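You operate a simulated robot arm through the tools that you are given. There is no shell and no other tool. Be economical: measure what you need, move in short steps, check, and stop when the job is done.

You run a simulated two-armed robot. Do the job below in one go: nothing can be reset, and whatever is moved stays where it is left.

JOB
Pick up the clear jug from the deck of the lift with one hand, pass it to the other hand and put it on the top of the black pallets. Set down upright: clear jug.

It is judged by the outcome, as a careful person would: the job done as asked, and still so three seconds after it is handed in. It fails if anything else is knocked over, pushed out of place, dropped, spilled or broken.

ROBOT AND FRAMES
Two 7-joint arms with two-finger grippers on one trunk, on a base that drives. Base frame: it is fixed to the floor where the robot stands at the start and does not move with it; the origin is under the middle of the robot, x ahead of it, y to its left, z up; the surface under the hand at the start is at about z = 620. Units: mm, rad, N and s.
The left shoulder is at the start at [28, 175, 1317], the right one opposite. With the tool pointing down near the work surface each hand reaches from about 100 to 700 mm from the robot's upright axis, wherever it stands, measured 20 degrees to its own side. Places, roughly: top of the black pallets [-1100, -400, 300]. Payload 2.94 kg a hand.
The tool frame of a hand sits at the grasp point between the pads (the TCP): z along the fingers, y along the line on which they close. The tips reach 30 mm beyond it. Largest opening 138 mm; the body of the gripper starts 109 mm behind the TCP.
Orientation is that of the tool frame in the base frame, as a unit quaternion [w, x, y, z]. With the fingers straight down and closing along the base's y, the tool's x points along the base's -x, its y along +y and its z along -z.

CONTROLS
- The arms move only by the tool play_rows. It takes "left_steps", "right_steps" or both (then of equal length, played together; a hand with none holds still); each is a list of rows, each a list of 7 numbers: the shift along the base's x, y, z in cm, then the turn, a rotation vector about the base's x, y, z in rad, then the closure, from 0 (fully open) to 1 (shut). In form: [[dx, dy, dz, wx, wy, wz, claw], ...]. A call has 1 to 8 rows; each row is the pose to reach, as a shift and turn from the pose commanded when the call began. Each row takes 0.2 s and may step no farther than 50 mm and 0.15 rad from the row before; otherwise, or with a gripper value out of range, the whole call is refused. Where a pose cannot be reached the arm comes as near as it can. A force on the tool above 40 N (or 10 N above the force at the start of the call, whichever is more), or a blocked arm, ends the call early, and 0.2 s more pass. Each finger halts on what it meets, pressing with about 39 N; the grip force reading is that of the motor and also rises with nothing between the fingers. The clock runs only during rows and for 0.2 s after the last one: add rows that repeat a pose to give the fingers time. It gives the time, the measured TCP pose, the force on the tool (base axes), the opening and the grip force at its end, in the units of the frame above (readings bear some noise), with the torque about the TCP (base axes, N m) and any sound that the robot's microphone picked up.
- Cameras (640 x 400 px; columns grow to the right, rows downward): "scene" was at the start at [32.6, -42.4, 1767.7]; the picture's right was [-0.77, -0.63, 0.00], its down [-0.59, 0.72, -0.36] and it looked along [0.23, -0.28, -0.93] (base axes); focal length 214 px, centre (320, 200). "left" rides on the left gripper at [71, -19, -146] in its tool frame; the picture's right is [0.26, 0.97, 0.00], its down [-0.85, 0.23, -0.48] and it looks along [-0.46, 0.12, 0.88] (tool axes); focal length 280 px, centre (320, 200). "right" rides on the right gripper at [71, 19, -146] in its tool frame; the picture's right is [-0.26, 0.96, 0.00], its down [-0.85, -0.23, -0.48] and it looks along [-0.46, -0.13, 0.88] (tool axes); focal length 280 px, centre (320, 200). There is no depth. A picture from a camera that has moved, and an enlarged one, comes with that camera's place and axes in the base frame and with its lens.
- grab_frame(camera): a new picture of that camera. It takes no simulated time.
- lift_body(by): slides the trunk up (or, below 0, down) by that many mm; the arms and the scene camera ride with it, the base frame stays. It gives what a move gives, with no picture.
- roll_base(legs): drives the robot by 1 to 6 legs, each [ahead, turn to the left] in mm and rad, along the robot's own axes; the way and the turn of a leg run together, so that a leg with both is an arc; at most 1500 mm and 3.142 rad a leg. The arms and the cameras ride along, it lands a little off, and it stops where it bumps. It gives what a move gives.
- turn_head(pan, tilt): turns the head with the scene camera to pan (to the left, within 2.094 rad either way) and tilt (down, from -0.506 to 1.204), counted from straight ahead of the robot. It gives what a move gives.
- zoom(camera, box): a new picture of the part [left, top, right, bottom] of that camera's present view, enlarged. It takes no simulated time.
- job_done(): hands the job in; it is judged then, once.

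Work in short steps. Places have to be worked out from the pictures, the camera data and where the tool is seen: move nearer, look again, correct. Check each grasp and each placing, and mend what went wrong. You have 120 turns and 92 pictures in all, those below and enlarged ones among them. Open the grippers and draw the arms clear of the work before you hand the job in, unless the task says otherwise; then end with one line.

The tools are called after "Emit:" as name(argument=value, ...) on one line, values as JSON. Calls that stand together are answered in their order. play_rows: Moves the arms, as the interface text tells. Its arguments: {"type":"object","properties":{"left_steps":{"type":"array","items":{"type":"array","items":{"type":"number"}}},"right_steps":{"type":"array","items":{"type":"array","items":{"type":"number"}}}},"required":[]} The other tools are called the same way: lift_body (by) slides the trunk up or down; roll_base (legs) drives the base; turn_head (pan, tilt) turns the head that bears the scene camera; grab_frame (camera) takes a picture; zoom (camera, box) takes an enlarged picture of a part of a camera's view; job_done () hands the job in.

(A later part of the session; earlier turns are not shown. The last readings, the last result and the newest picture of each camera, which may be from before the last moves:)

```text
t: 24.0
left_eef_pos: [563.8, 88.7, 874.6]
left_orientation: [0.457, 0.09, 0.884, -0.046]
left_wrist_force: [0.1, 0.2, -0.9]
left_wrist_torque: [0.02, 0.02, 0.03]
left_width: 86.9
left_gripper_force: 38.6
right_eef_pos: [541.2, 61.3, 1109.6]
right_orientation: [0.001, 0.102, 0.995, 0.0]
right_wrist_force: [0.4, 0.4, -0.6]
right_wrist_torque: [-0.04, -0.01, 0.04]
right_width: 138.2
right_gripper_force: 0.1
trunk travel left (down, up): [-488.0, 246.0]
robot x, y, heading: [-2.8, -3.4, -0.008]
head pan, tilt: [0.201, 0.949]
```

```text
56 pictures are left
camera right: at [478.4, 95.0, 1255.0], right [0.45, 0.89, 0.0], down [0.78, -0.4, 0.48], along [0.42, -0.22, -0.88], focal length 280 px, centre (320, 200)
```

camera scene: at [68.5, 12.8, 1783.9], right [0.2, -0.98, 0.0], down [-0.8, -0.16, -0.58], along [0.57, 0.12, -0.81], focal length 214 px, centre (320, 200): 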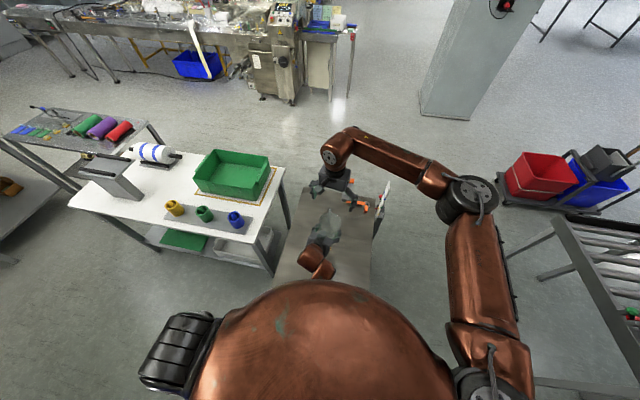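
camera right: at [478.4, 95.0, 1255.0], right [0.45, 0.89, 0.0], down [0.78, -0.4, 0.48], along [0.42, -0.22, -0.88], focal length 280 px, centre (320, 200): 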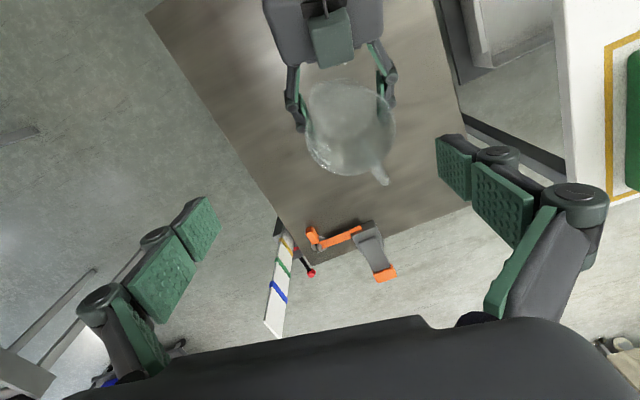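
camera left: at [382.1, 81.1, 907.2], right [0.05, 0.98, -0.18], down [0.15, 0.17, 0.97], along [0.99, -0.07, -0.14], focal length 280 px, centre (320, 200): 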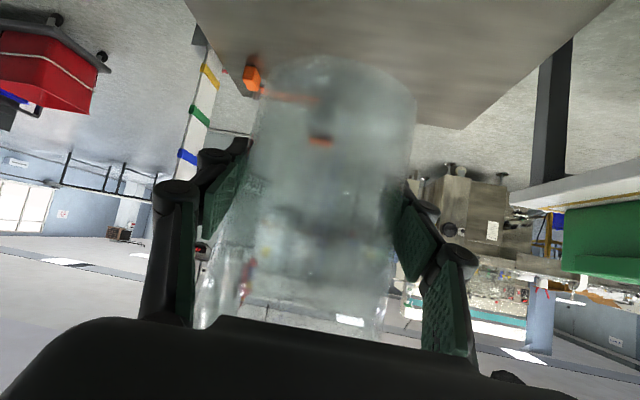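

Rim centre is (562, 88), in line with the left TCP. I move the right hand over it and go down to 1000, stopping above the rim.

Emit:
play_rows(right_steps=[[1.3, 1.3, -3, 0, 0, 0, 0], [2.7, 2.7, -6, 0, 0, 0, 0], [2.7, 2.7, -9, 0, 0, 0, 0], [2.7, 2.7, -11, 0, 0, 0, 0], [2.7, 2.7, -11, 0, 0, 0, 0]])

Emit:
grab_frame(camera="right")

Emit:
grab_frame(camera="left")

```text
t: 25.2
left_eef_pos: [562.7, 88.0, 874.6]
left_orientation: [0.457, 0.089, 0.884, -0.046]
left_wrist_force: [0.1, 1.6, -0.8]
left_wrist_torque: [-0.01, 0.02, -0.04]
left_width: 86.9
left_gripper_force: 38.8
right_eef_pos: [569.1, 89.1, 999.8]
right_orientation: [0.0, 0.102, 0.995, 0.0]
right_wrist_force: [0.6, -0.6, 0.2]
right_wrist_torque: [0.0, 0.0, 0.03]
right_width: 137.6
right_gripper_force: 0.1
trunk travel left (down, up): [-488.0, 246.0]
robot x, y, heading: [-1.2, -3.7, -0.001]
head pan, tilt: [0.201, 0.949]
```

```text
55 pictures are left
camera right: at [504.9, 122.4, 1145.4], right [0.45, 0.89, 0.0], down [0.78, -0.4, 0.48], along [0.42, -0.22, -0.88], focal length 280 px, centre (320, 200)
```

right: 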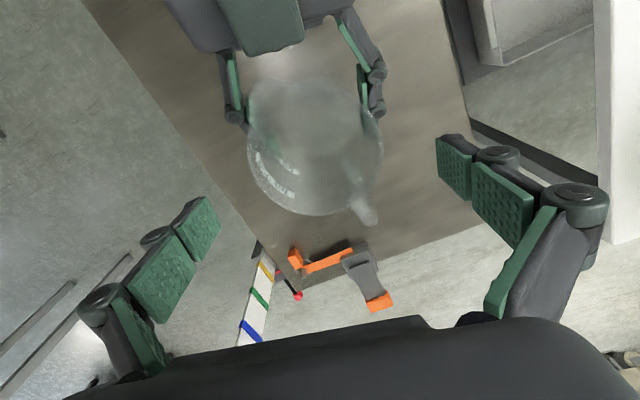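

```text
54 pictures are left
camera left: at [403.1, 102.1, 902.7], right [0.04, 0.98, -0.21], down [0.15, 0.2, 0.97], along [0.99, -0.07, -0.13], focal length 280 px, centre (320, 200)
```

left: 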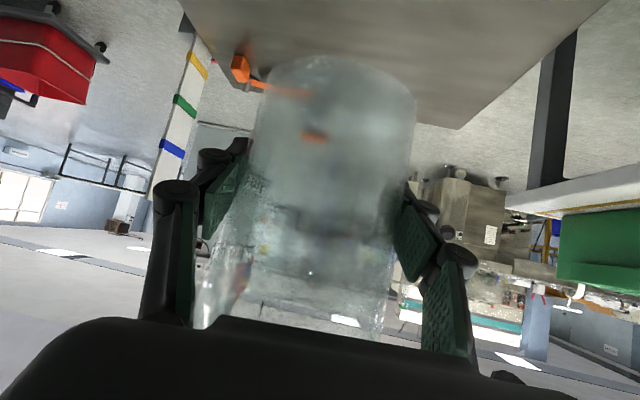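

The rim is centred between the fingers. I lower the right hand to z 935, shifting 4 mm back to the rim centre.

Emit:
play_rows(right_steps=[[-0.4, 0, -2, 0, 0, 0, 0], [-0.4, 0, -4, 0, 0, 0, 0], [-0.4, 0, -5.5, 0, 0, 0, 0], [-0.4, 0, -6.5, 0, 0, 0, 0], [-0.4, 0, -6.5, 0, 0, 0, 0]])

Emit:
grab_frame(camera="right")

Emit:
zoom(camera="scene", box=[270, 160, 400, 290])

```text
t: 26.4
left_eef_pos: [562.7, 89.5, 876.4]
left_orientation: [0.458, 0.089, 0.883, -0.046]
left_wrist_force: [-1.0, -0.7, -1.4]
left_wrist_torque: [0.0, 0.05, -0.02]
left_width: 86.9
left_gripper_force: 39.1
right_eef_pos: [565.8, 89.5, 935.1]
right_orientation: [0.0, 0.102, 0.995, 0.0]
right_wrist_force: [1.0, 0.3, 0.5]
right_wrist_torque: [-0.02, 0.02, -0.04]
right_width: 137.7
right_gripper_force: 0.1
trunk travel left (down, up): [-488.0, 246.0]
robot x, y, heading: [-2.1, -1.4, 0.001]
head pan, tilt: [0.201, 0.949]
```

```text
53 pictures are left
camera right: at [500.7, 122.6, 1081.3], right [0.45, 0.89, 0.0], down [0.78, -0.4, 0.48], along [0.42, -0.22, -0.88], focal length 280 px, centre (320, 200)
```

right: 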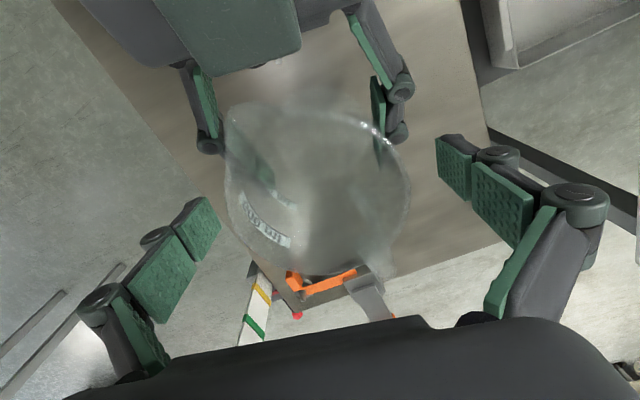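

```text
3.08 times, centred on (335, 225) of scene
camera zoom: at [68.6, 15.0, 1783.9], right [0.2, -0.98, 0.0], down [-0.8, -0.16, -0.58], along [0.57, 0.12, -0.81], focal length 660 px, centre (274, 123)
```

zoom: 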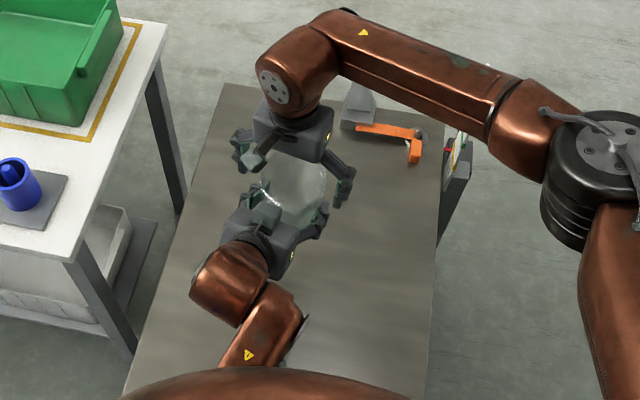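

The right hand straddles the jug's upper part, with its tips above the left fingers. I close the right gripper gently and watch the forces.

Emit:
play_rows(right_steps=[[0, 0, 0, 0, 0, 0, 0.15], [0, 0, 0, 0, 0, 0, 0.3], [0, 0, 0, 0, 0, 0, 0.5], [0, 0, 0, 0, 0, 0, 0.7], [0, 0, 0, 0, 0, 0, 0.7], [0, 0, 0, 0, 0, 0, 0.7]])

Emit:
grab_frame(camera="right")

Emit:
grab_frame(camera="left")

```text
t: 27.8
left_eef_pos: [562.0, 89.7, 872.7]
left_orientation: [0.456, 0.088, 0.884, -0.045]
left_wrist_force: [3.7, 9.2, -5.0]
left_wrist_torque: [-1.09, 0.11, 0.06]
left_width: 87.1
left_gripper_force: 39.5
right_eef_pos: [564.4, 88.6, 934.5]
right_orientation: [0.0, 0.102, 0.995, 0.0]
right_wrist_force: [-3.3, -9.0, 3.6]
right_wrist_torque: [0.54, 0.15, -0.08]
right_width: 90.0
right_gripper_force: 38.8
trunk travel left (down, up): [-488.0, 246.0]
robot x, y, heading: [2.6, 0.0, -0.003]
head pan, tilt: [0.201, 0.949]
```

```text
51 pictures are left
camera right: at [500.9, 122.2, 1081.4], right [0.45, 0.89, 0.0], down [0.78, -0.4, 0.48], along [0.42, -0.22, -0.88], focal length 280 px, centre (320, 200)
```

right: 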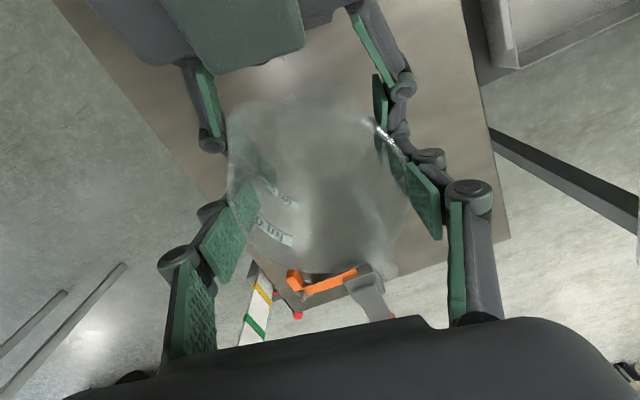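

```text
50 pictures are left
camera left: at [403.1, 102.9, 902.3], right [0.04, 0.98, -0.21], down [0.15, 0.2, 0.97], along [0.99, -0.07, -0.14], focal length 280 px, centre (320, 200)
```

left: 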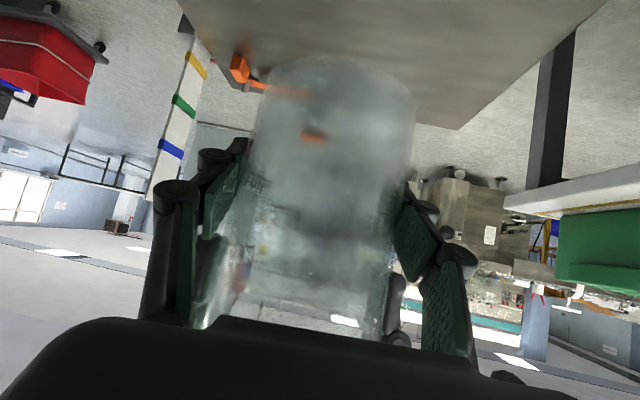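

Both hands hold the jug (right 90 mm, 39 N). I open the left hand, keeping both still.

Emit:
play_rows(left_steps=[[0, 0, 0, 0, 0, 0, 0.3], [0, 0, 0, 0, 0, 0, 0.15], [0, 0, 0, 0, 0, 0, 0], [0, 0, 0, 0, 0, 0, 0], [0, 0, 0, 0, 0, 0, 0], [0, 0, 0, 0, 0, 0, 0]])

Emit:
grab_frame(camera="left")

```text
t: 29.2
left_eef_pos: [562.8, 88.5, 875.2]
left_orientation: [0.457, 0.09, 0.884, -0.046]
left_wrist_force: [0.7, 0.2, -0.7]
left_wrist_torque: [0.03, 0.0, -0.02]
left_width: 138.0
left_gripper_force: 0.1
right_eef_pos: [564.9, 89.0, 934.7]
right_orientation: [0.0, 0.103, 0.995, 0.0]
right_wrist_force: [-0.6, 1.2, -0.5]
right_wrist_torque: [0.02, 0.03, -0.01]
right_width: 90.0
right_gripper_force: 38.7
trunk travel left (down, up): [-488.0, 246.0]
robot x, y, heading: [1.9, -2.2, 0.0]
head pan, tilt: [0.201, 0.949]
```

```text
49 pictures are left
camera left: at [403.2, 102.3, 902.5], right [0.04, 0.98, -0.21], down [0.15, 0.2, 0.97], along [0.99, -0.07, -0.13], focal length 280 px, centre (320, 200)
```

left: 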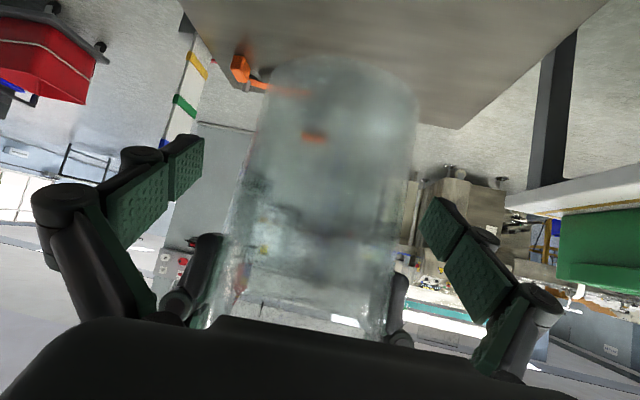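

Left is open and the jug hangs from the right hand. I raise the right hand straight up 150 mm out of the left fingers, which leaves the most clearance.

Emit:
play_rows(right_steps=[[0, 0, 2, 0, 0, 0, 0.7], [0, 0, 4, 0, 0, 0, 0.7], [0, 0, 6, 0, 0, 0, 0.7], [0, 0, 9, 0, 0, 0, 0.7], [0, 0, 12, 0, 0, 0, 0.7], [0, 0, 15, 0, 0, 0, 0.7], [0, 0, 17, 0, 0, 0, 0.7], [0, 0, 17, 0, 0, 0, 0.7]])

Emit:
grab_frame(camera="right")

Emit:
grab_frame(camera="scene")

```text
t: 31.0
left_eef_pos: [562.1, 88.7, 874.9]
left_orientation: [0.457, 0.089, 0.884, -0.046]
left_wrist_force: [0.3, -0.6, 0.2]
left_wrist_torque: [0.0, -0.01, 0.05]
left_width: 138.0
left_gripper_force: 0.0
right_eef_pos: [564.8, 88.2, 1106.1]
right_orientation: [0.001, 0.102, 0.995, 0.0]
right_wrist_force: [-0.8, 0.4, -0.6]
right_wrist_torque: [0.03, 0.0, 0.02]
right_width: 89.8
right_gripper_force: 38.8
trunk travel left (down, up): [-488.0, 246.0]
robot x, y, heading: [1.3, -2.0, 0.001]
head pan, tilt: [0.201, 0.949]
```

```text
48 pictures are left
camera right: at [501.0, 121.9, 1251.7], right [0.45, 0.89, 0.0], down [0.78, -0.4, 0.48], along [0.42, -0.22, -0.88], focal length 280 px, centre (320, 200)
```

right: 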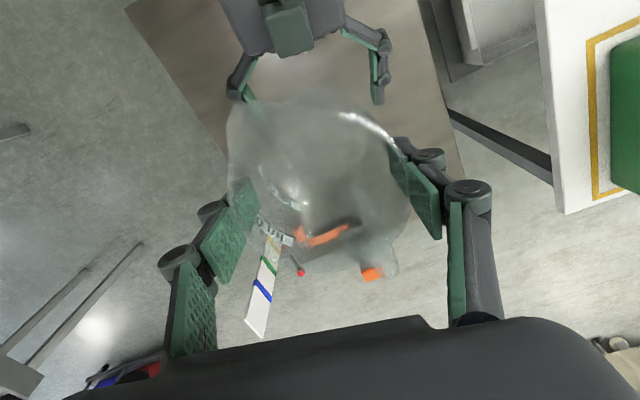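

```text
47 pictures are left
camera scene: at [68.9, 15.0, 1783.8], right [0.2, -0.98, 0.0], down [-0.8, -0.16, -0.58], along [0.57, 0.12, -0.81], focal length 214 px, centre (320, 200)
```

scene: 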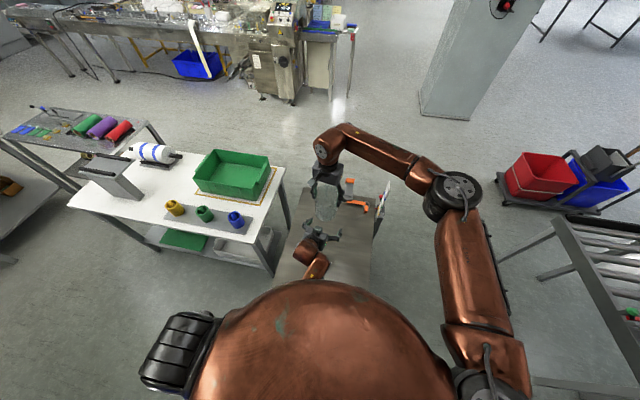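

The handover is done: the jug is in the right hand, level. I bring the right hand in to the right side, then tuck the left hand back upright.

Emit:
play_rows(right_steps=[[-1, -4, 0, 0, 0, 0.04, 0.7], [-3, -8, 0, 0, 0, 0.08, 0.7], [-5, -12, 0, 0, 0, 0.12, 0.7], [-7, -16, 0, 0, 0, 0.16, 0.7], [-9, -20, 0, 0, 0, 0.2, 0.7], [-11, -24, 0, 0, 0, 0.2, 0.7], [-13, -28, 0, 0, 0, 0.2, 0.7], [-13, -28, 0, 0, 0, 0.2, 0.7]])

Emit:
play_rows(left_steps=[[-1, 2, 3, 0, 0, 0, 0], [-2, 4, 6, 0.027, 0.134, 0, 0], [-4, 6, 8, 0.055, 0.269, 0, 0], [-6, 8, 10, 0.082, 0.403, 0, 0], [-8, 10, 10, 0.11, 0.538, 0, 0], [-10, 12, 10, 0.137, 0.672, 0, 0], [-11, 14, 10, 0.164, 0.807, 0, 0], [-12, 16, 10, 0.191, 0.941, 0, 0]])

Emit:
turn_head(pan=-2.09, tilt=0.75)

Emit:
grab_frame(camera="scene")

```text
t: 32.8
left_eef_pos: [564.0, 89.5, 875.2]
left_orientation: [0.456, 0.089, 0.884, -0.047]
left_wrist_force: [-0.3, -0.2, 0.4]
left_wrist_torque: [0.01, 0.01, -0.02]
left_width: 138.1
left_gripper_force: 0.0
right_eef_pos: [436.2, -190.3, 1104.6]
right_orientation: [0.0, 0.002, 1.0, 0.0]
right_wrist_force: [0.0, 0.2, -0.7]
right_wrist_torque: [-0.03, 0.04, -0.02]
right_width: 89.9
right_gripper_force: 39.2
trunk travel left (down, up): [-488.0, 246.0]
robot x, y, heading: [1.3, -4.0, -0.001]
head pan, tilt: [0.201, 0.949]
```

```text
t: 34.6
left_eef_pos: [442.7, 248.8, 975.4]
left_orientation: [-0.003, 0.1, 0.995, 0.001]
left_wrist_force: [0.7, -0.4, -0.6]
left_wrist_torque: [-0.01, 0.04, 0.02]
left_width: 138.0
left_gripper_force: 0.0
right_eef_pos: [435.2, -191.2, 1105.0]
right_orientation: [0.0, 0.003, 1.0, 0.0]
right_wrist_force: [0.4, 0.1, -0.9]
right_wrist_torque: [0.02, 0.0, 0.01]
right_width: 89.7
right_gripper_force: 38.8
trunk travel left (down, up): [-488.0, 246.0]
robot x, y, heading: [-3.8, 0.1, 0.002]
head pan, tilt: [0.201, 0.949]
```

```text
t: 36.7
left_eef_pos: [442.8, 247.4, 975.9]
left_orientation: [-0.002, 0.101, 0.995, 0.001]
left_wrist_force: [-0.8, 0.0, 0.6]
left_wrist_torque: [-0.02, -0.01, 0.01]
left_width: 138.0
left_gripper_force: 0.0
right_eef_pos: [435.2, -190.5, 1105.1]
right_orientation: [0.0, 0.002, 1.0, -0.001]
right_wrist_force: [0.8, 0.6, -1.8]
right_wrist_torque: [0.0, 0.03, 0.03]
right_width: 89.5
right_gripper_force: 38.6
trunk travel left (down, up): [-488.0, 246.0]
robot x, y, heading: [-0.9, -0.9, -0.0]
head pan, tilt: [-2.089, 0.75]
```

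```text
46 pictures are left
camera scene: at [-43.5, -71.7, 1799.4], right [-0.87, 0.49, 0.0], down [0.34, 0.59, -0.73], along [-0.36, -0.64, -0.68], focal length 214 px, centre (320, 200)
```

scene: 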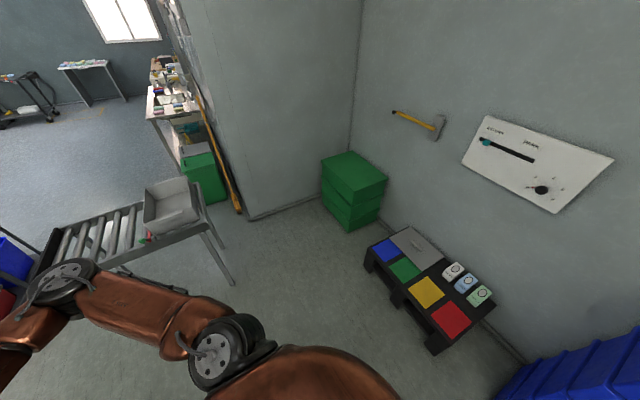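

I zoom in on the black pallets to see what lies on top and where it is free.

Emit:
zoom(camera="scene", box=[350, 210, 510, 360])

```text
2.67 times, centred on (430, 285) of scene
camera zoom: at [-43.5, -71.7, 1799.4], right [-0.87, 0.49, 0.0], down [0.34, 0.59, -0.73], along [-0.36, -0.64, -0.68], focal length 572 px, centre (27, -27)
```

zoom: 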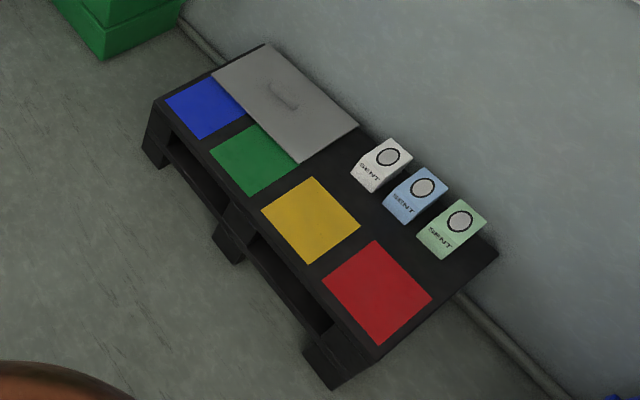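

The pallet's front edge is near x = -890 and runs from y = -780 to 0. The yellow square near (-1012, -286) is free and clear of the small boxes, so I aim to stand at about (-490, -436) facing -x. I back off and turn first.

Emit:
roll_base(legs=[[-200, 0], [0, -2.157]])

Emit:
turn_head(pan=-0.4, tilt=0.8)

Emit:
grab_frame(camera="scene")

Emit:
grab_frame(camera="right")

```text
t: 43.5
left_eef_pos: [-241.2, -507.5, 974.7]
left_orientation: [-0.001, 0.925, 0.379, 0.004]
left_wrist_force: [0.7, -0.6, 0.2]
left_wrist_torque: [0.01, -0.01, -0.04]
left_width: 137.8
left_gripper_force: 0.0
right_eef_pos: [-602.3, -255.1, 1105.3]
right_orientation: [0.0, 0.884, 0.468, -0.001]
right_wrist_force: [-0.7, -0.4, -1.3]
right_wrist_torque: [0.03, -0.01, 0.01]
right_width: 89.5
right_gripper_force: 39.9
trunk travel left (down, up): [-488.0, 246.0]
robot x, y, heading: [-201.8, 1.9, -2.162]
head pan, tilt: [-2.089, 0.75]
```

```text
t: 45.2
left_eef_pos: [-241.9, -507.9, 974.6]
left_orientation: [-0.001, 0.925, 0.379, 0.003]
left_wrist_force: [-0.2, -0.2, 0.5]
left_wrist_torque: [0.02, -0.01, 0.02]
left_width: 138.2
left_gripper_force: 0.1
right_eef_pos: [-602.4, -255.2, 1105.7]
right_orientation: [0.0, 0.883, 0.469, 0.0]
right_wrist_force: [0.3, 0.3, -1.1]
right_wrist_torque: [-0.02, -0.02, -0.02]
right_width: 89.7
right_gripper_force: 38.7
trunk travel left (down, up): [-488.0, 246.0]
robot x, y, heading: [-202.0, -4.3, -2.16]
head pan, tilt: [-0.4, 0.799]
```

```text
44 pictures are left
camera scene: at [-268.9, -42.5, 1795.4], right [-0.55, 0.84, 0.0], down [0.6, 0.39, -0.7], along [-0.58, -0.38, -0.72], focal length 214 px, centre (320, 200)
```

scene: 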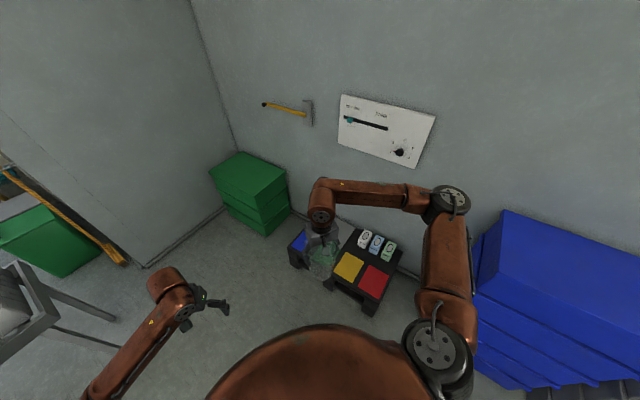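

```text
43 pictures are left
camera right: at [-544.8, -207.8, 1250.9], right [0.65, -0.76, 0.0], down [-0.67, -0.57, 0.48], along [-0.36, -0.31, -0.88], focal length 280 px, centre (320, 200)
```

right: 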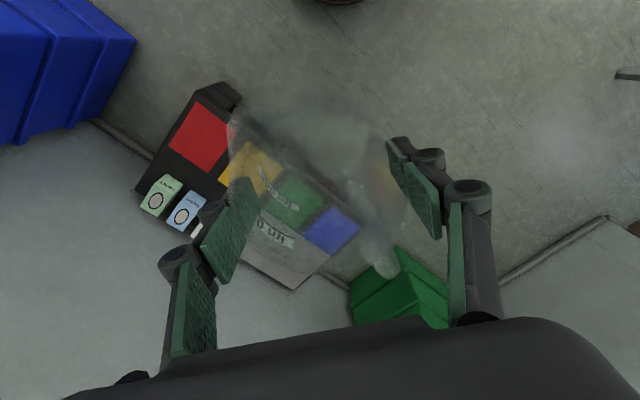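

Clear path. I drive to the standing point and turn to face the pallets.

Emit:
roll_base(legs=[[520, 0], [0, -0.98]])

Emit:
turn_head(pan=-0.25, tilt=1.0)

Emit:
grab_frame(camera="scene")

```text
t: 50.7
left_eef_pos: [-933.8, -679.9, 975.6]
left_orientation: [0.001, 0.995, -0.102, 0.003]
left_wrist_force: [-0.2, -0.6, 0.3]
left_wrist_torque: [0.0, 0.02, 0.03]
left_width: 137.9
left_gripper_force: 0.0
right_eef_pos: [-924.9, -239.5, 1104.8]
right_orientation: [0.0, 1.0, -0.004, 0.0]
right_wrist_force: [-0.1, -0.3, -1.5]
right_wrist_torque: [0.02, 0.01, -0.01]
right_width: 89.8
right_gripper_force: 39.8
trunk travel left (down, up): [-488.0, 246.0]
robot x, y, heading: [-491.5, -431.4, 3.14]
head pan, tilt: [-0.4, 0.799]
```

```text
t: 51.5
left_eef_pos: [-934.6, -677.8, 976.3]
left_orientation: [0.0, 0.995, -0.103, 0.002]
left_wrist_force: [0.1, 1.3, 0.3]
left_wrist_torque: [-0.03, -0.03, -0.01]
left_width: 137.8
left_gripper_force: 0.1
right_eef_pos: [-925.0, -239.8, 1105.5]
right_orientation: [0.0, 1.0, -0.004, 0.001]
right_wrist_force: [-0.5, -0.1, -1.6]
right_wrist_torque: [0.0, 0.0, 0.0]
right_width: 89.8
right_gripper_force: 38.9
trunk travel left (down, up): [-488.0, 246.0]
robot x, y, heading: [-489.8, -431.8, 3.135]
head pan, tilt: [-0.25, 1.0]
```

```text
42 pictures are left
camera scene: at [-556.7, -413.8, 1780.3], right [0.25, 0.97, 0.0], down [0.81, -0.21, -0.54], along [-0.52, 0.14, -0.84], focal length 214 px, centre (320, 200)
```

scene: 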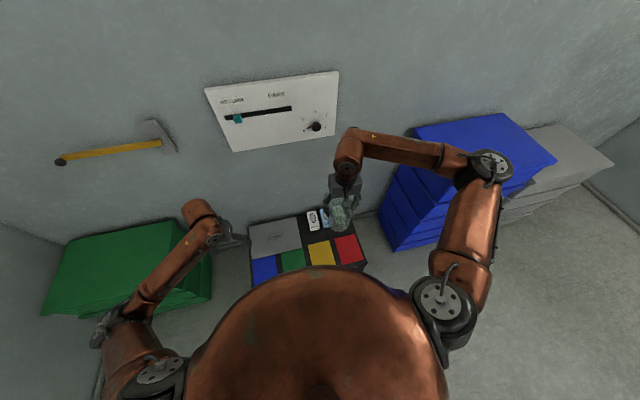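

The blue stack on the right is about 1000 high, and the right elbow would come close to it once the trunk is lowered. I shift the robot about 195 mm to its left and use the green square near (-1016, -482) instead.

Emit:
roll_base(legs=[[0, -0.5], [-405, 0], [0, 0.507], [355, 0]])

Emit:
grab_frame(camera="scene")

Emit:
grab_frame(camera="right")

```text
t: 58.7
left_eef_pos: [-936.4, -882.5, 974.9]
left_orientation: [0.001, 0.995, -0.099, 0.004]
left_wrist_force: [-0.1, -0.5, 0.2]
left_wrist_torque: [-0.04, -0.02, -0.01]
left_width: 137.9
left_gripper_force: 0.1
right_eef_pos: [-930.0, -441.6, 1106.0]
right_orientation: [0.0, 1.0, 0.001, 0.001]
right_wrist_force: [-0.1, 0.0, -1.4]
right_wrist_torque: [0.04, -0.02, 0.01]
right_width: 89.6
right_gripper_force: 39.1
trunk travel left (down, up): [-488.0, 246.0]
robot x, y, heading: [-493.5, -630.2, -3.135]
head pan, tilt: [-0.25, 1.0]
```

```text
41 pictures are left
camera scene: at [-561.7, -612.2, 1780.2], right [0.24, 0.97, 0.0], down [0.82, -0.2, -0.54], along [-0.52, 0.13, -0.84], focal length 214 px, centre (320, 200)
```

scene: 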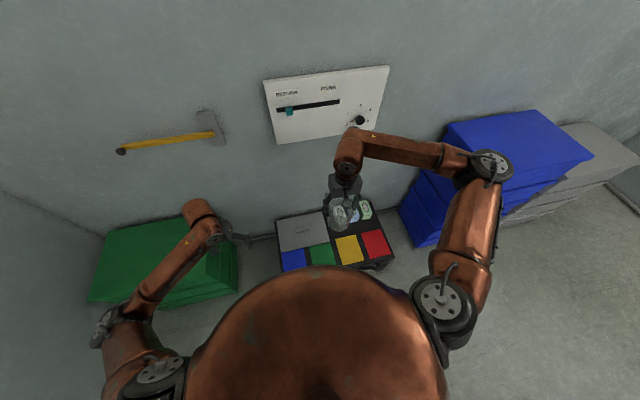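

```text
40 pictures are left
camera right: at [-858.4, -461.3, 1250.6], right [-0.26, -0.97, 0.0], down [-0.85, 0.23, 0.48], along [-0.46, 0.12, -0.88], focal length 280 px, centre (320, 200)
```

right: 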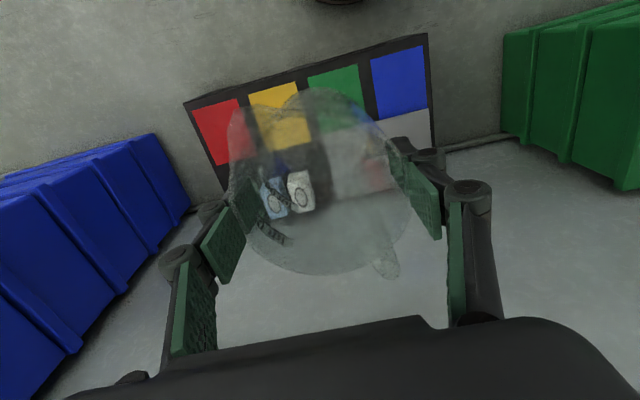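

All clear. I lower the trunk 330 mm.

Emit:
lift_body(by=-330)

Emit:
grab_frame(camera="scene")

Emit:
grab_frame(camera="right")

Emit:
grab_frame(camera="left")

```text
t: 62.0
left_eef_pos: [-934.7, -882.4, 626.0]
left_orientation: [-0.002, 0.995, -0.098, 0.031]
left_wrist_force: [1.0, -0.2, 0.5]
left_wrist_torque: [-0.03, -0.05, -0.01]
left_width: 138.0
left_gripper_force: 0.1
right_eef_pos: [-930.0, -442.7, 775.3]
right_orientation: [0.0, 1.0, 0.001, -0.001]
right_wrist_force: [-0.6, 0.1, -0.1]
right_wrist_torque: [-0.01, -0.01, -0.02]
right_width: 89.7
right_gripper_force: 38.7
trunk travel left (down, up): [-158.0, 576.0]
robot x, y, heading: [-497.4, -628.8, -3.133]
head pan, tilt: [-0.25, 1.0]
```

```text
39 pictures are left
camera scene: at [-749.8, -613.5, 1440.4], right [0.24, 0.97, 0.0], down [0.82, -0.2, -0.54], along [-0.52, 0.13, -0.84], focal length 214 px, centre (320, 200)
```

scene: 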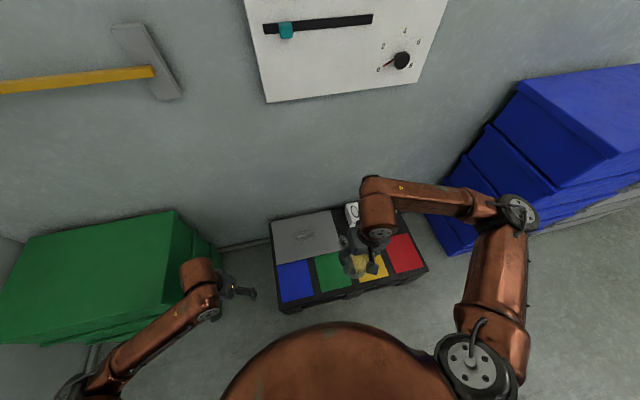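

```text
38 pictures are left
camera right: at [-857.2, -461.3, 921.4], right [-0.26, -0.97, 0.0], down [-0.85, 0.23, 0.48], along [-0.46, 0.12, -0.88], focal length 280 px, centre (320, 200)
```

right: 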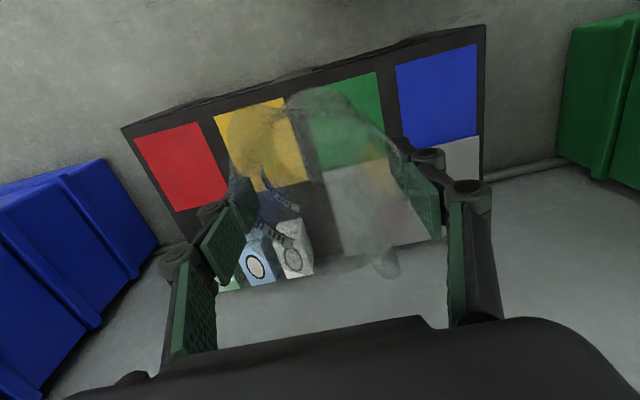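

```text
37 pictures are left
camera left: at [-869.6, -876.1, 776.4], right [0.07, -1.0, 0.01], down [-0.91, -0.06, 0.42], along [-0.42, -0.03, -0.91], focal length 280 px, centre (320, 200)
```

left: 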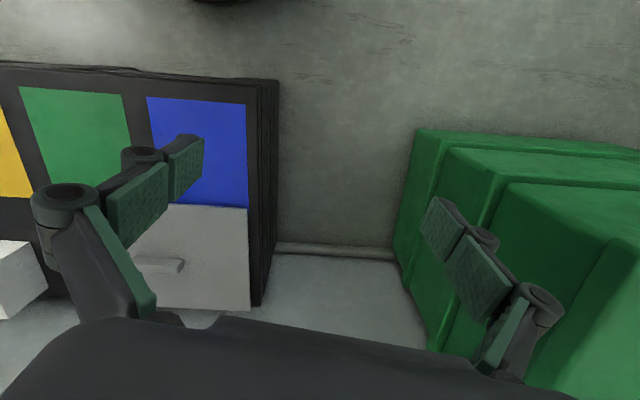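

Left is clear of everything. The green square's centre is re-measured at (-1016, -485). I move the right hand over it and descend to z about 500, jug bottom about 385.

Emit:
play_rows(right_steps=[[-3, -1.5, -3, 0, 0, 0, 0.7], [-6, -3, -7, 0, 0, 0, 0.7], [-9, -4.2, -11, 0, 0, 0, 0.7], [-9, -4.2, -15, 0, 0, 0, 0.7], [-9, -4.2, -19, 0, 0, 0, 0.7], [-9, -4.2, -23, 0, 0, 0, 0.7], [-9, -4.2, -27.5, 0, 0, 0, 0.7], [-9, -4.2, -27.5, 0, 0, 0, 0.7]])

Emit:
grab_frame(camera="right")

Emit:
grab_frame(camera="scene")

```text
refused: row 2 steps farther than a row can; nothing moved
```

```text
36 pictures are left
camera right: at [-857.2, -461.3, 921.4], right [-0.26, -0.97, 0.0], down [-0.85, 0.23, 0.48], along [-0.46, 0.12, -0.88], focal length 280 px, centre (320, 200)
```

right: 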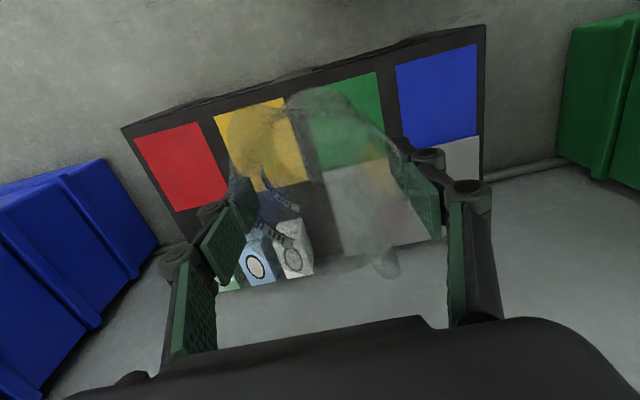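

```text
35 pictures are left
camera scene: at [-749.8, -613.5, 1440.4], right [0.24, 0.97, 0.0], down [0.82, -0.2, -0.54], along [-0.52, 0.13, -0.84], focal length 214 px, centre (320, 200)
```

scene: 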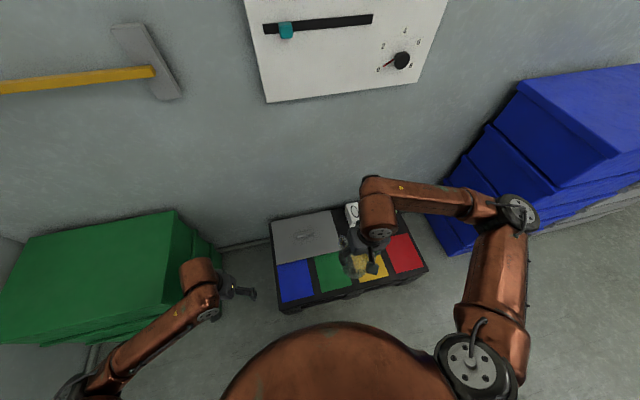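

One row's step was too long; I repeat the move with smaller steps.

Emit:
play_rows(right_steps=[[-3, -1.4, -2, 0, 0, 0, 0.7], [-6, -2.8, -4, 0, 0, 0, 0.7], [-9, -4.2, -6.5, 0, 0, 0, 0.7], [-9, -4.2, -11, 0, 0, 0, 0.7], [-9, -4.2, -15.5, 0, 0, 0, 0.7], [-9, -4.2, -20, 0, 0, 0, 0.7], [-9, -4.2, -24, 0, 0, 0, 0.7], [-9, -4.2, -27, 0, 0, 0, 0.7]])

Emit:
grab_frame(camera="right")

Emit:
zoom(camera="scene", box=[240, 160, 480, 320])

```text
t: 63.8
left_eef_pos: [-934.1, -881.4, 624.4]
left_orientation: [-0.002, 0.995, -0.098, 0.03]
left_wrist_force: [-0.3, 0.3, -0.5]
left_wrist_torque: [-0.01, 0.0, -0.02]
left_width: 137.9
left_gripper_force: 0.1
right_eef_pos: [-1019.7, -483.3, 503.5]
right_orientation: [0.0, 1.0, 0.0, 0.0]
right_wrist_force: [-0.8, 0.0, -1.3]
right_wrist_torque: [0.01, -0.06, -0.02]
right_width: 89.3
right_gripper_force: 39.4
trunk travel left (down, up): [-158.0, 576.0]
robot x, y, heading: [-494.3, -627.3, -3.132]
head pan, tilt: [-0.25, 1.0]
```

```text
34 pictures are left
camera right: at [-947.3, -503.2, 650.1], right [-0.26, -0.97, 0.0], down [-0.85, 0.23, 0.48], along [-0.46, 0.12, -0.88], focal length 280 px, centre (320, 200)
```

right: 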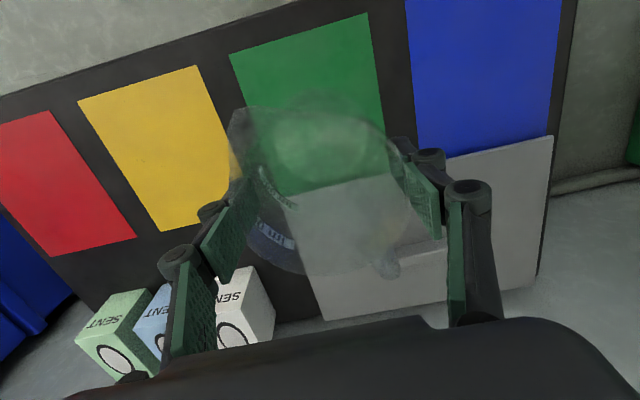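

```text
2.50 times, centred on (360, 240) of scene
camera zoom: at [-750.6, -613.5, 1440.1], right [0.24, 0.97, 0.0], down [0.82, -0.2, -0.54], along [-0.52, 0.13, -0.84], focal length 536 px, centre (220, 100)
```

zoom: 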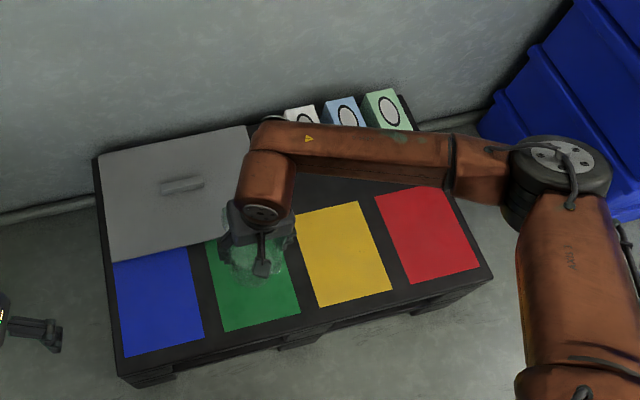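

Positioned over the green square, with clear margins to the plate and edges. I lower to just above the surface.

Emit:
play_rows(right_steps=[[0.2, 0, -2.5, 0, 0, 0, 0.7], [0.2, 0, -5, 0, 0, 0, 0.7], [0.2, 0, -7, 0, 0, 0, 0.7], [0.2, 0, -7, 0, 0, 0, 0.7]])

Emit:
zoom(camera="scene", box=[290, 200, 400, 300])

Emit:
grab_frame(camera="right")

Emit:
grab_frame(camera="left")

```text
t: 64.8
left_eef_pos: [-934.3, -882.8, 624.4]
left_orientation: [-0.002, 0.995, -0.097, 0.031]
left_wrist_force: [1.0, -0.7, 1.2]
left_wrist_torque: [-0.02, -0.01, -0.02]
left_width: 137.7
left_gripper_force: 0.0
right_eef_pos: [-1017.9, -484.7, 435.8]
right_orientation: [0.0, 1.0, 0.001, 0.0]
right_wrist_force: [0.0, -0.9, -0.9]
right_wrist_torque: [0.02, 0.0, 0.0]
right_width: 89.6
right_gripper_force: 39.3
trunk travel left (down, up): [-158.0, 576.0]
robot x, y, heading: [-492.1, -627.4, -3.132]
head pan, tilt: [-0.25, 1.0]
```

```text
4.00 times, centred on (345, 250) of scene
camera zoom: at [-750.4, -613.6, 1440.2], right [0.24, 0.97, 0.0], down [0.82, -0.2, -0.54], along [-0.52, 0.13, -0.84], focal length 858 px, centre (220, 0)
```

zoom: 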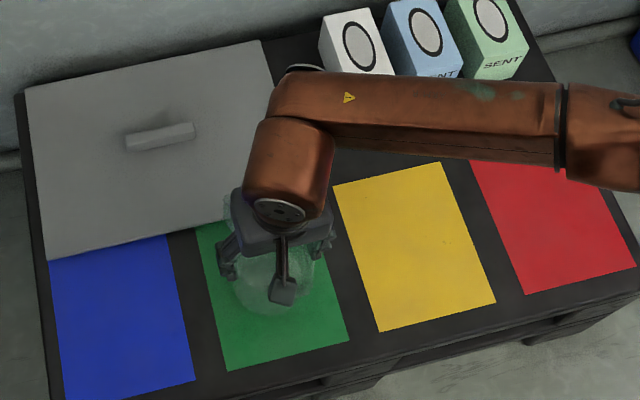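

```text
31 pictures are left
camera right: at [-945.0, -502.9, 581.0], right [-0.26, -0.97, 0.0], down [-0.85, 0.23, 0.48], along [-0.46, 0.12, -0.88], focal length 280 px, centre (320, 200)
```

right: 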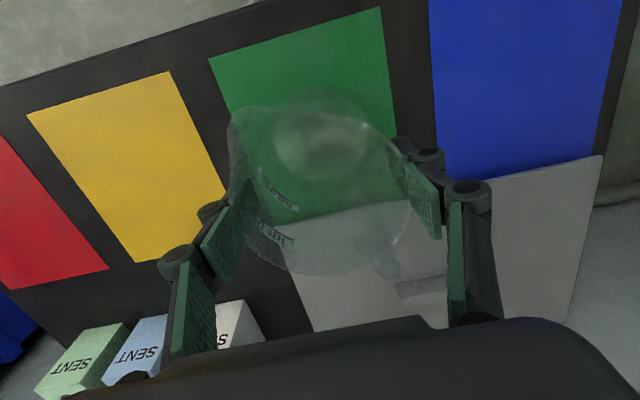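

```text
30 pictures are left
camera left: at [-869.8, -876.1, 776.0], right [0.07, -1.0, 0.01], down [-0.91, -0.06, 0.42], along [-0.42, -0.03, -0.91], focal length 280 px, centre (320, 200)
```

left: 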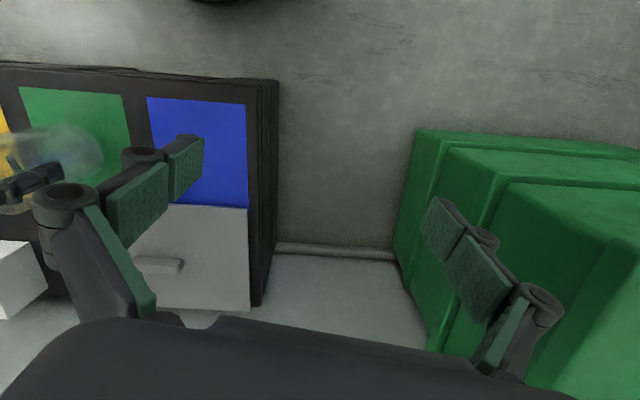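

Jug bottom is about 20 mm up. I lower in small increments and read the vertical force.

Emit:
play_rows(right_steps=[[0, 0, -0.7, 0, 0, 0, 0.7], [0, 0, -1.4, 0, 0, 0, 0.7], [0, 0, -1.4, 0, 0, 0, 0.7]])

Emit:
play_rows(right_steps=[[0, 0, -0.2, 0, 0, 0, 0.7], [0, 0, -0.4, 0, 0, 0, 0.7], [0, 0, -0.4, 0, 0, 0, 0.7]])

```text
t: 65.6
left_eef_pos: [-933.5, -881.5, 625.3]
left_orientation: [-0.003, 0.995, -0.097, 0.031]
left_wrist_force: [-0.1, 0.6, 0.0]
left_wrist_torque: [0.01, -0.03, 0.0]
left_width: 138.0
left_gripper_force: 0.0
right_eef_pos: [-1018.2, -483.7, 420.6]
right_orientation: [0.0, 1.0, 0.001, 0.0]
right_wrist_force: [-0.2, -0.4, -0.9]
right_wrist_torque: [0.03, -0.01, 0.01]
right_width: 89.4
right_gripper_force: 38.9
trunk travel left (down, up): [-158.0, 576.0]
robot x, y, heading: [-494.5, -629.7, -3.138]
head pan, tilt: [-0.25, 1.0]
```

```text
t: 66.4
left_eef_pos: [-935.9, -881.8, 625.6]
left_orientation: [-0.002, 0.995, -0.097, 0.031]
left_wrist_force: [0.0, 0.7, 0.6]
left_wrist_torque: [0.04, 0.02, 0.0]
left_width: 138.2
left_gripper_force: 0.1
right_eef_pos: [-1018.5, -484.3, 417.2]
right_orientation: [0.0, 1.0, 0.0, 0.0]
right_wrist_force: [-0.3, -0.2, -1.5]
right_wrist_torque: [0.02, -0.02, -0.02]
right_width: 89.5
right_gripper_force: 38.8
trunk travel left (down, up): [-158.0, 576.0]
robot x, y, heading: [-494.7, -627.3, -3.131]
head pan, tilt: [-0.25, 1.0]
```

No contact yet at 417; I keep going in 3–4 mm steps.

Emit:
play_rows(right_steps=[[0, 0, -0.2, 0, 0, 0, 0.7], [0, 0, -0.3, 0, 0, 0, 0.7], [0, 0, -0.3, 0, 0, 0, 0.7]])

Emit:
play_rows(right_steps=[[0, 0, -0.2, 0, 0, 0, 0.7], [0, 0, -0.3, 0, 0, 0, 0.7], [0, 0, -0.3, 0, 0, 0, 0.7]])

```text
t: 67.2
left_eef_pos: [-934.4, -882.7, 624.4]
left_orientation: [-0.002, 0.995, -0.097, 0.031]
left_wrist_force: [-0.1, -0.2, -0.3]
left_wrist_torque: [-0.02, 0.02, 0.03]
left_width: 138.0
left_gripper_force: 0.0
right_eef_pos: [-1017.6, -484.6, 413.4]
right_orientation: [0.0, 1.0, 0.001, 0.0]
right_wrist_force: [0.5, 0.3, -1.1]
right_wrist_torque: [0.02, -0.06, -0.04]
right_width: 89.8
right_gripper_force: 39.1
trunk travel left (down, up): [-158.0, 576.0]
robot x, y, heading: [-490.2, -626.5, -3.132]
head pan, tilt: [-0.25, 1.0]
```

```text
t: 68.0
left_eef_pos: [-934.4, -882.1, 625.7]
left_orientation: [-0.002, 0.995, -0.098, 0.031]
left_wrist_force: [0.7, 0.0, -0.9]
left_wrist_torque: [0.01, -0.01, -0.01]
left_width: 137.8
left_gripper_force: 0.0
right_eef_pos: [-1017.6, -484.0, 411.4]
right_orientation: [0.0, 1.0, 0.0, 0.001]
right_wrist_force: [-0.4, -0.5, -1.4]
right_wrist_torque: [0.0, -0.04, 0.01]
right_width: 89.8
right_gripper_force: 38.5
trunk travel left (down, up): [-158.0, 576.0]
robot x, y, heading: [-494.1, -629.6, -3.134]
head pan, tilt: [-0.25, 1.0]
```

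Still free; I continue down.

Emit:
play_rows(right_steps=[[0, 0, -0.2, 0, 0, 0, 0.7], [0, 0, -0.4, 0, 0, 0, 0.7], [0, 0, -0.4, 0, 0, 0, 0.7]])

Emit:
zoom(camera="right", box=[200, 60, 440, 300])

Emit:
zoom(camera="left", box=[0, 60, 180, 220])

```text
t: 68.8
left_eef_pos: [-934.0, -881.4, 625.6]
left_orientation: [-0.002, 0.995, -0.097, 0.031]
left_wrist_force: [-0.1, 0.5, -0.3]
left_wrist_torque: [0.0, 0.01, 0.01]
left_width: 138.0
left_gripper_force: 0.0
right_eef_pos: [-1017.6, -483.0, 406.2]
right_orientation: [0.0, 1.0, 0.001, 0.0]
right_wrist_force: [0.2, 0.5, -0.8]
right_wrist_torque: [0.01, -0.01, -0.04]
right_width: 89.6
right_gripper_force: 39.7
trunk travel left (down, up): [-158.0, 576.0]
robot x, y, heading: [-492.7, -630.2, -3.136]
head pan, tilt: [-0.25, 1.0]
```

```text
1.67 times, centred on (320, 180) of right
camera zoom: at [-945.4, -503.4, 552.9], right [-0.26, -0.97, 0.0], down [-0.85, 0.23, 0.48], along [-0.46, 0.12, -0.88], focal length 467 px, centre (320, 233)
```

zoom: 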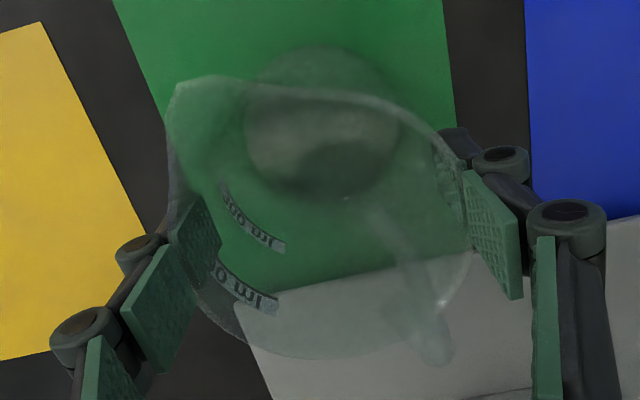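

```text
2.50 times, centred on (90, 140) of left
camera zoom: at [-869.8, -876.1, 776.0], right [0.07, -1.0, 0.01], down [-0.91, -0.06, 0.42], along [-0.42, -0.03, -0.91], focal length 701 px, centre (895, 350)
```

zoom: 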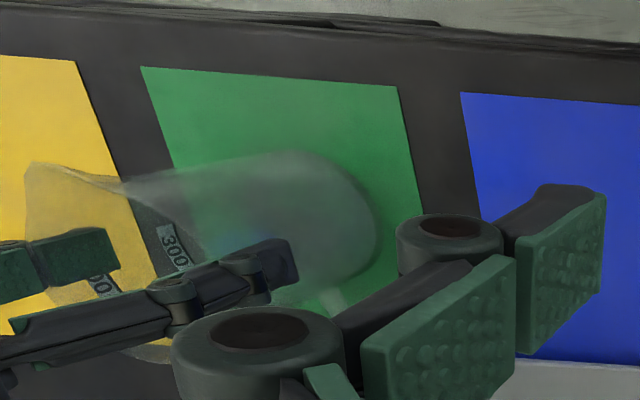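

Upright and over the green square; the handle overhangs toward the plate well above it. I keep lowering gently.

Emit:
play_rows(right_steps=[[0, 0, -0.2, 0, 0, 0, 0.7], [0, 0, -0.4, 0, 0, 0, 0.7], [0, 0, -0.4, 0, 0, 0, 0.7]])

Emit:
play_rows(right_steps=[[0, 0, -0.15, 0, 0, 0, 0.7], [0, 0, -0.3, 0, 0, 0, 0.7], [0, 0, -0.3, 0, 0, 0, 0.7]])

```text
t: 69.6
left_eef_pos: [-933.5, -882.1, 625.7]
left_orientation: [-0.002, 0.995, -0.097, 0.03]
left_wrist_force: [-0.1, -0.5, 1.0]
left_wrist_torque: [0.0, 0.0, 0.03]
left_width: 138.4
left_gripper_force: 0.0
right_eef_pos: [-1017.3, -484.0, 405.2]
right_orientation: [0.0, 1.0, 0.001, -0.001]
right_wrist_force: [4.6, 2.5, 24.5]
right_wrist_torque: [0.2, -0.11, -0.07]
right_width: 89.7
right_gripper_force: 39.2
trunk travel left (down, up): [-158.0, 576.0]
robot x, y, heading: [-495.0, -631.5, -3.134]
head pan, tilt: [-0.25, 1.0]
```

```text
t: 70.1
left_eef_pos: [-934.9, -880.4, 625.5]
left_orientation: [-0.003, 0.995, -0.098, 0.031]
left_wrist_force: [-0.8, 0.5, -0.1]
left_wrist_torque: [-0.01, 0.0, 0.02]
left_width: 138.5
left_gripper_force: 0.1
right_eef_pos: [-1018.0, -483.9, 405.2]
right_orientation: [0.0, 1.0, 0.0, -0.001]
right_wrist_force: [6.0, 3.0, 22.9]
right_wrist_torque: [0.28, 0.14, -0.15]
right_width: 89.9
right_gripper_force: 39.2
trunk travel left (down, up): [-158.0, 576.0]
robot x, y, heading: [-490.4, -633.1, -3.132]
head pan, tilt: [-0.25, 1.0]
stopped in row 2 (right hand): the force on the tool passed its limit at 43 N (the readings are from after the stop); the commanded pose is now the measured one
```

Contact at z about 406, so the jug stands on the surface. I ease up 1–2 mm to relieve the push and check.

Emit:
play_rows(right_steps=[[0, 0, 0.1, 0, 0, 0, 0.7], [0, 0, 0.1, 0, 0, 0, 0.7]])

```text
t: 70.7
left_eef_pos: [-933.7, -881.2, 625.6]
left_orientation: [-0.002, 0.995, -0.097, 0.03]
left_wrist_force: [-0.2, 0.3, 0.1]
left_wrist_torque: [0.0, -0.02, 0.01]
left_width: 138.0
left_gripper_force: 0.1
right_eef_pos: [-1017.9, -485.6, 404.5]
right_orientation: [0.0, 1.0, 0.001, -0.001]
right_wrist_force: [3.9, 2.4, 20.5]
right_wrist_torque: [0.16, 0.21, -0.1]
right_width: 89.7
right_gripper_force: 39.1
trunk travel left (down, up): [-158.0, 576.0]
robot x, y, heading: [-492.9, -631.9, -3.136]
head pan, tilt: [-0.25, 1.0]
```

Still 20 N; I ease up a little more.

Emit:
play_rows(right_steps=[[0, 0, 0.1, 0, 0, 0, 0.7], [0, 0, 0.15, 0, 0, 0, 0.7], [0, 0, 0.15, 0, 0, 0, 0.7]])

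```text
t: 71.5
left_eef_pos: [-934.8, -881.1, 625.0]
left_orientation: [-0.002, 0.995, -0.097, 0.031]
left_wrist_force: [0.5, -1.2, 0.1]
left_wrist_torque: [-0.02, -0.01, 0.02]
left_width: 137.8
left_gripper_force: 0.1
right_eef_pos: [-1017.5, -486.0, 405.1]
right_orientation: [0.0, 1.0, 0.002, 0.0]
right_wrist_force: [-0.1, -1.3, 2.8]
right_wrist_torque: [-0.2, 0.27, 0.11]
right_width: 89.6
right_gripper_force: 38.9
trunk travel left (down, up): [-158.0, 576.0]
robot x, y, heading: [-491.2, -627.3, -3.137]
head pan, tilt: [-0.25, 1.0]
```

Force is down to about 3 N; the jug is resting. I open the right gripper slowly.

Emit:
play_rows(right_steps=[[0, 0, 0, 0, 0, 0, 0.33], [0, 0, 0, 0, 0, 0, 0.28], [0, 0, 0, 0, 0, 0, 0.2], [0, 0, 0, 0, 0, 0, 0.1], [0, 0, 0, 0, 0, 0, 0], [0, 0, 0, 0, 0, 0, 0], [0, 0, 0, 0, 0, 0, 0]])

Emit:
grab_frame(camera="right")

```text
t: 73.1
left_eef_pos: [-934.3, -881.6, 625.2]
left_orientation: [-0.003, 0.995, -0.098, 0.031]
left_wrist_force: [-0.2, 0.5, 0.8]
left_wrist_torque: [0.03, -0.01, 0.01]
left_width: 138.0
left_gripper_force: 0.0
right_eef_pos: [-1018.0, -483.5, 405.8]
right_orientation: [0.0, 1.0, 0.001, 0.001]
right_wrist_force: [0.2, -0.2, 0.8]
right_wrist_torque: [0.02, 0.02, -0.02]
right_width: 138.1
right_gripper_force: 0.2
trunk travel left (down, up): [-158.0, 576.0]
robot x, y, heading: [-491.8, -631.5, -3.139]
head pan, tilt: [-0.25, 1.0]
```

```text
27 pictures are left
camera right: at [-945.8, -503.3, 551.2], right [-0.26, -0.97, 0.0], down [-0.85, 0.23, 0.48], along [-0.46, 0.12, -0.88], focal length 280 px, centre (320, 200)
```

right: 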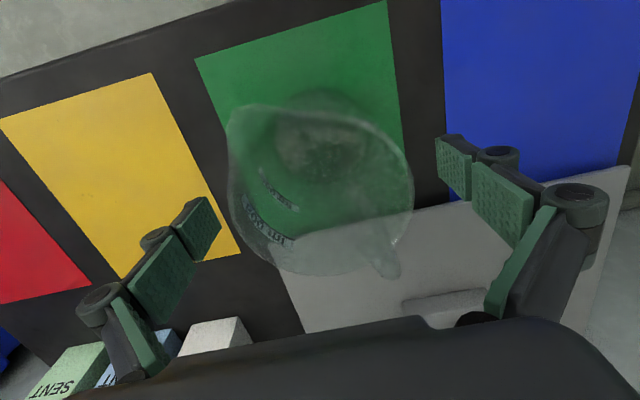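

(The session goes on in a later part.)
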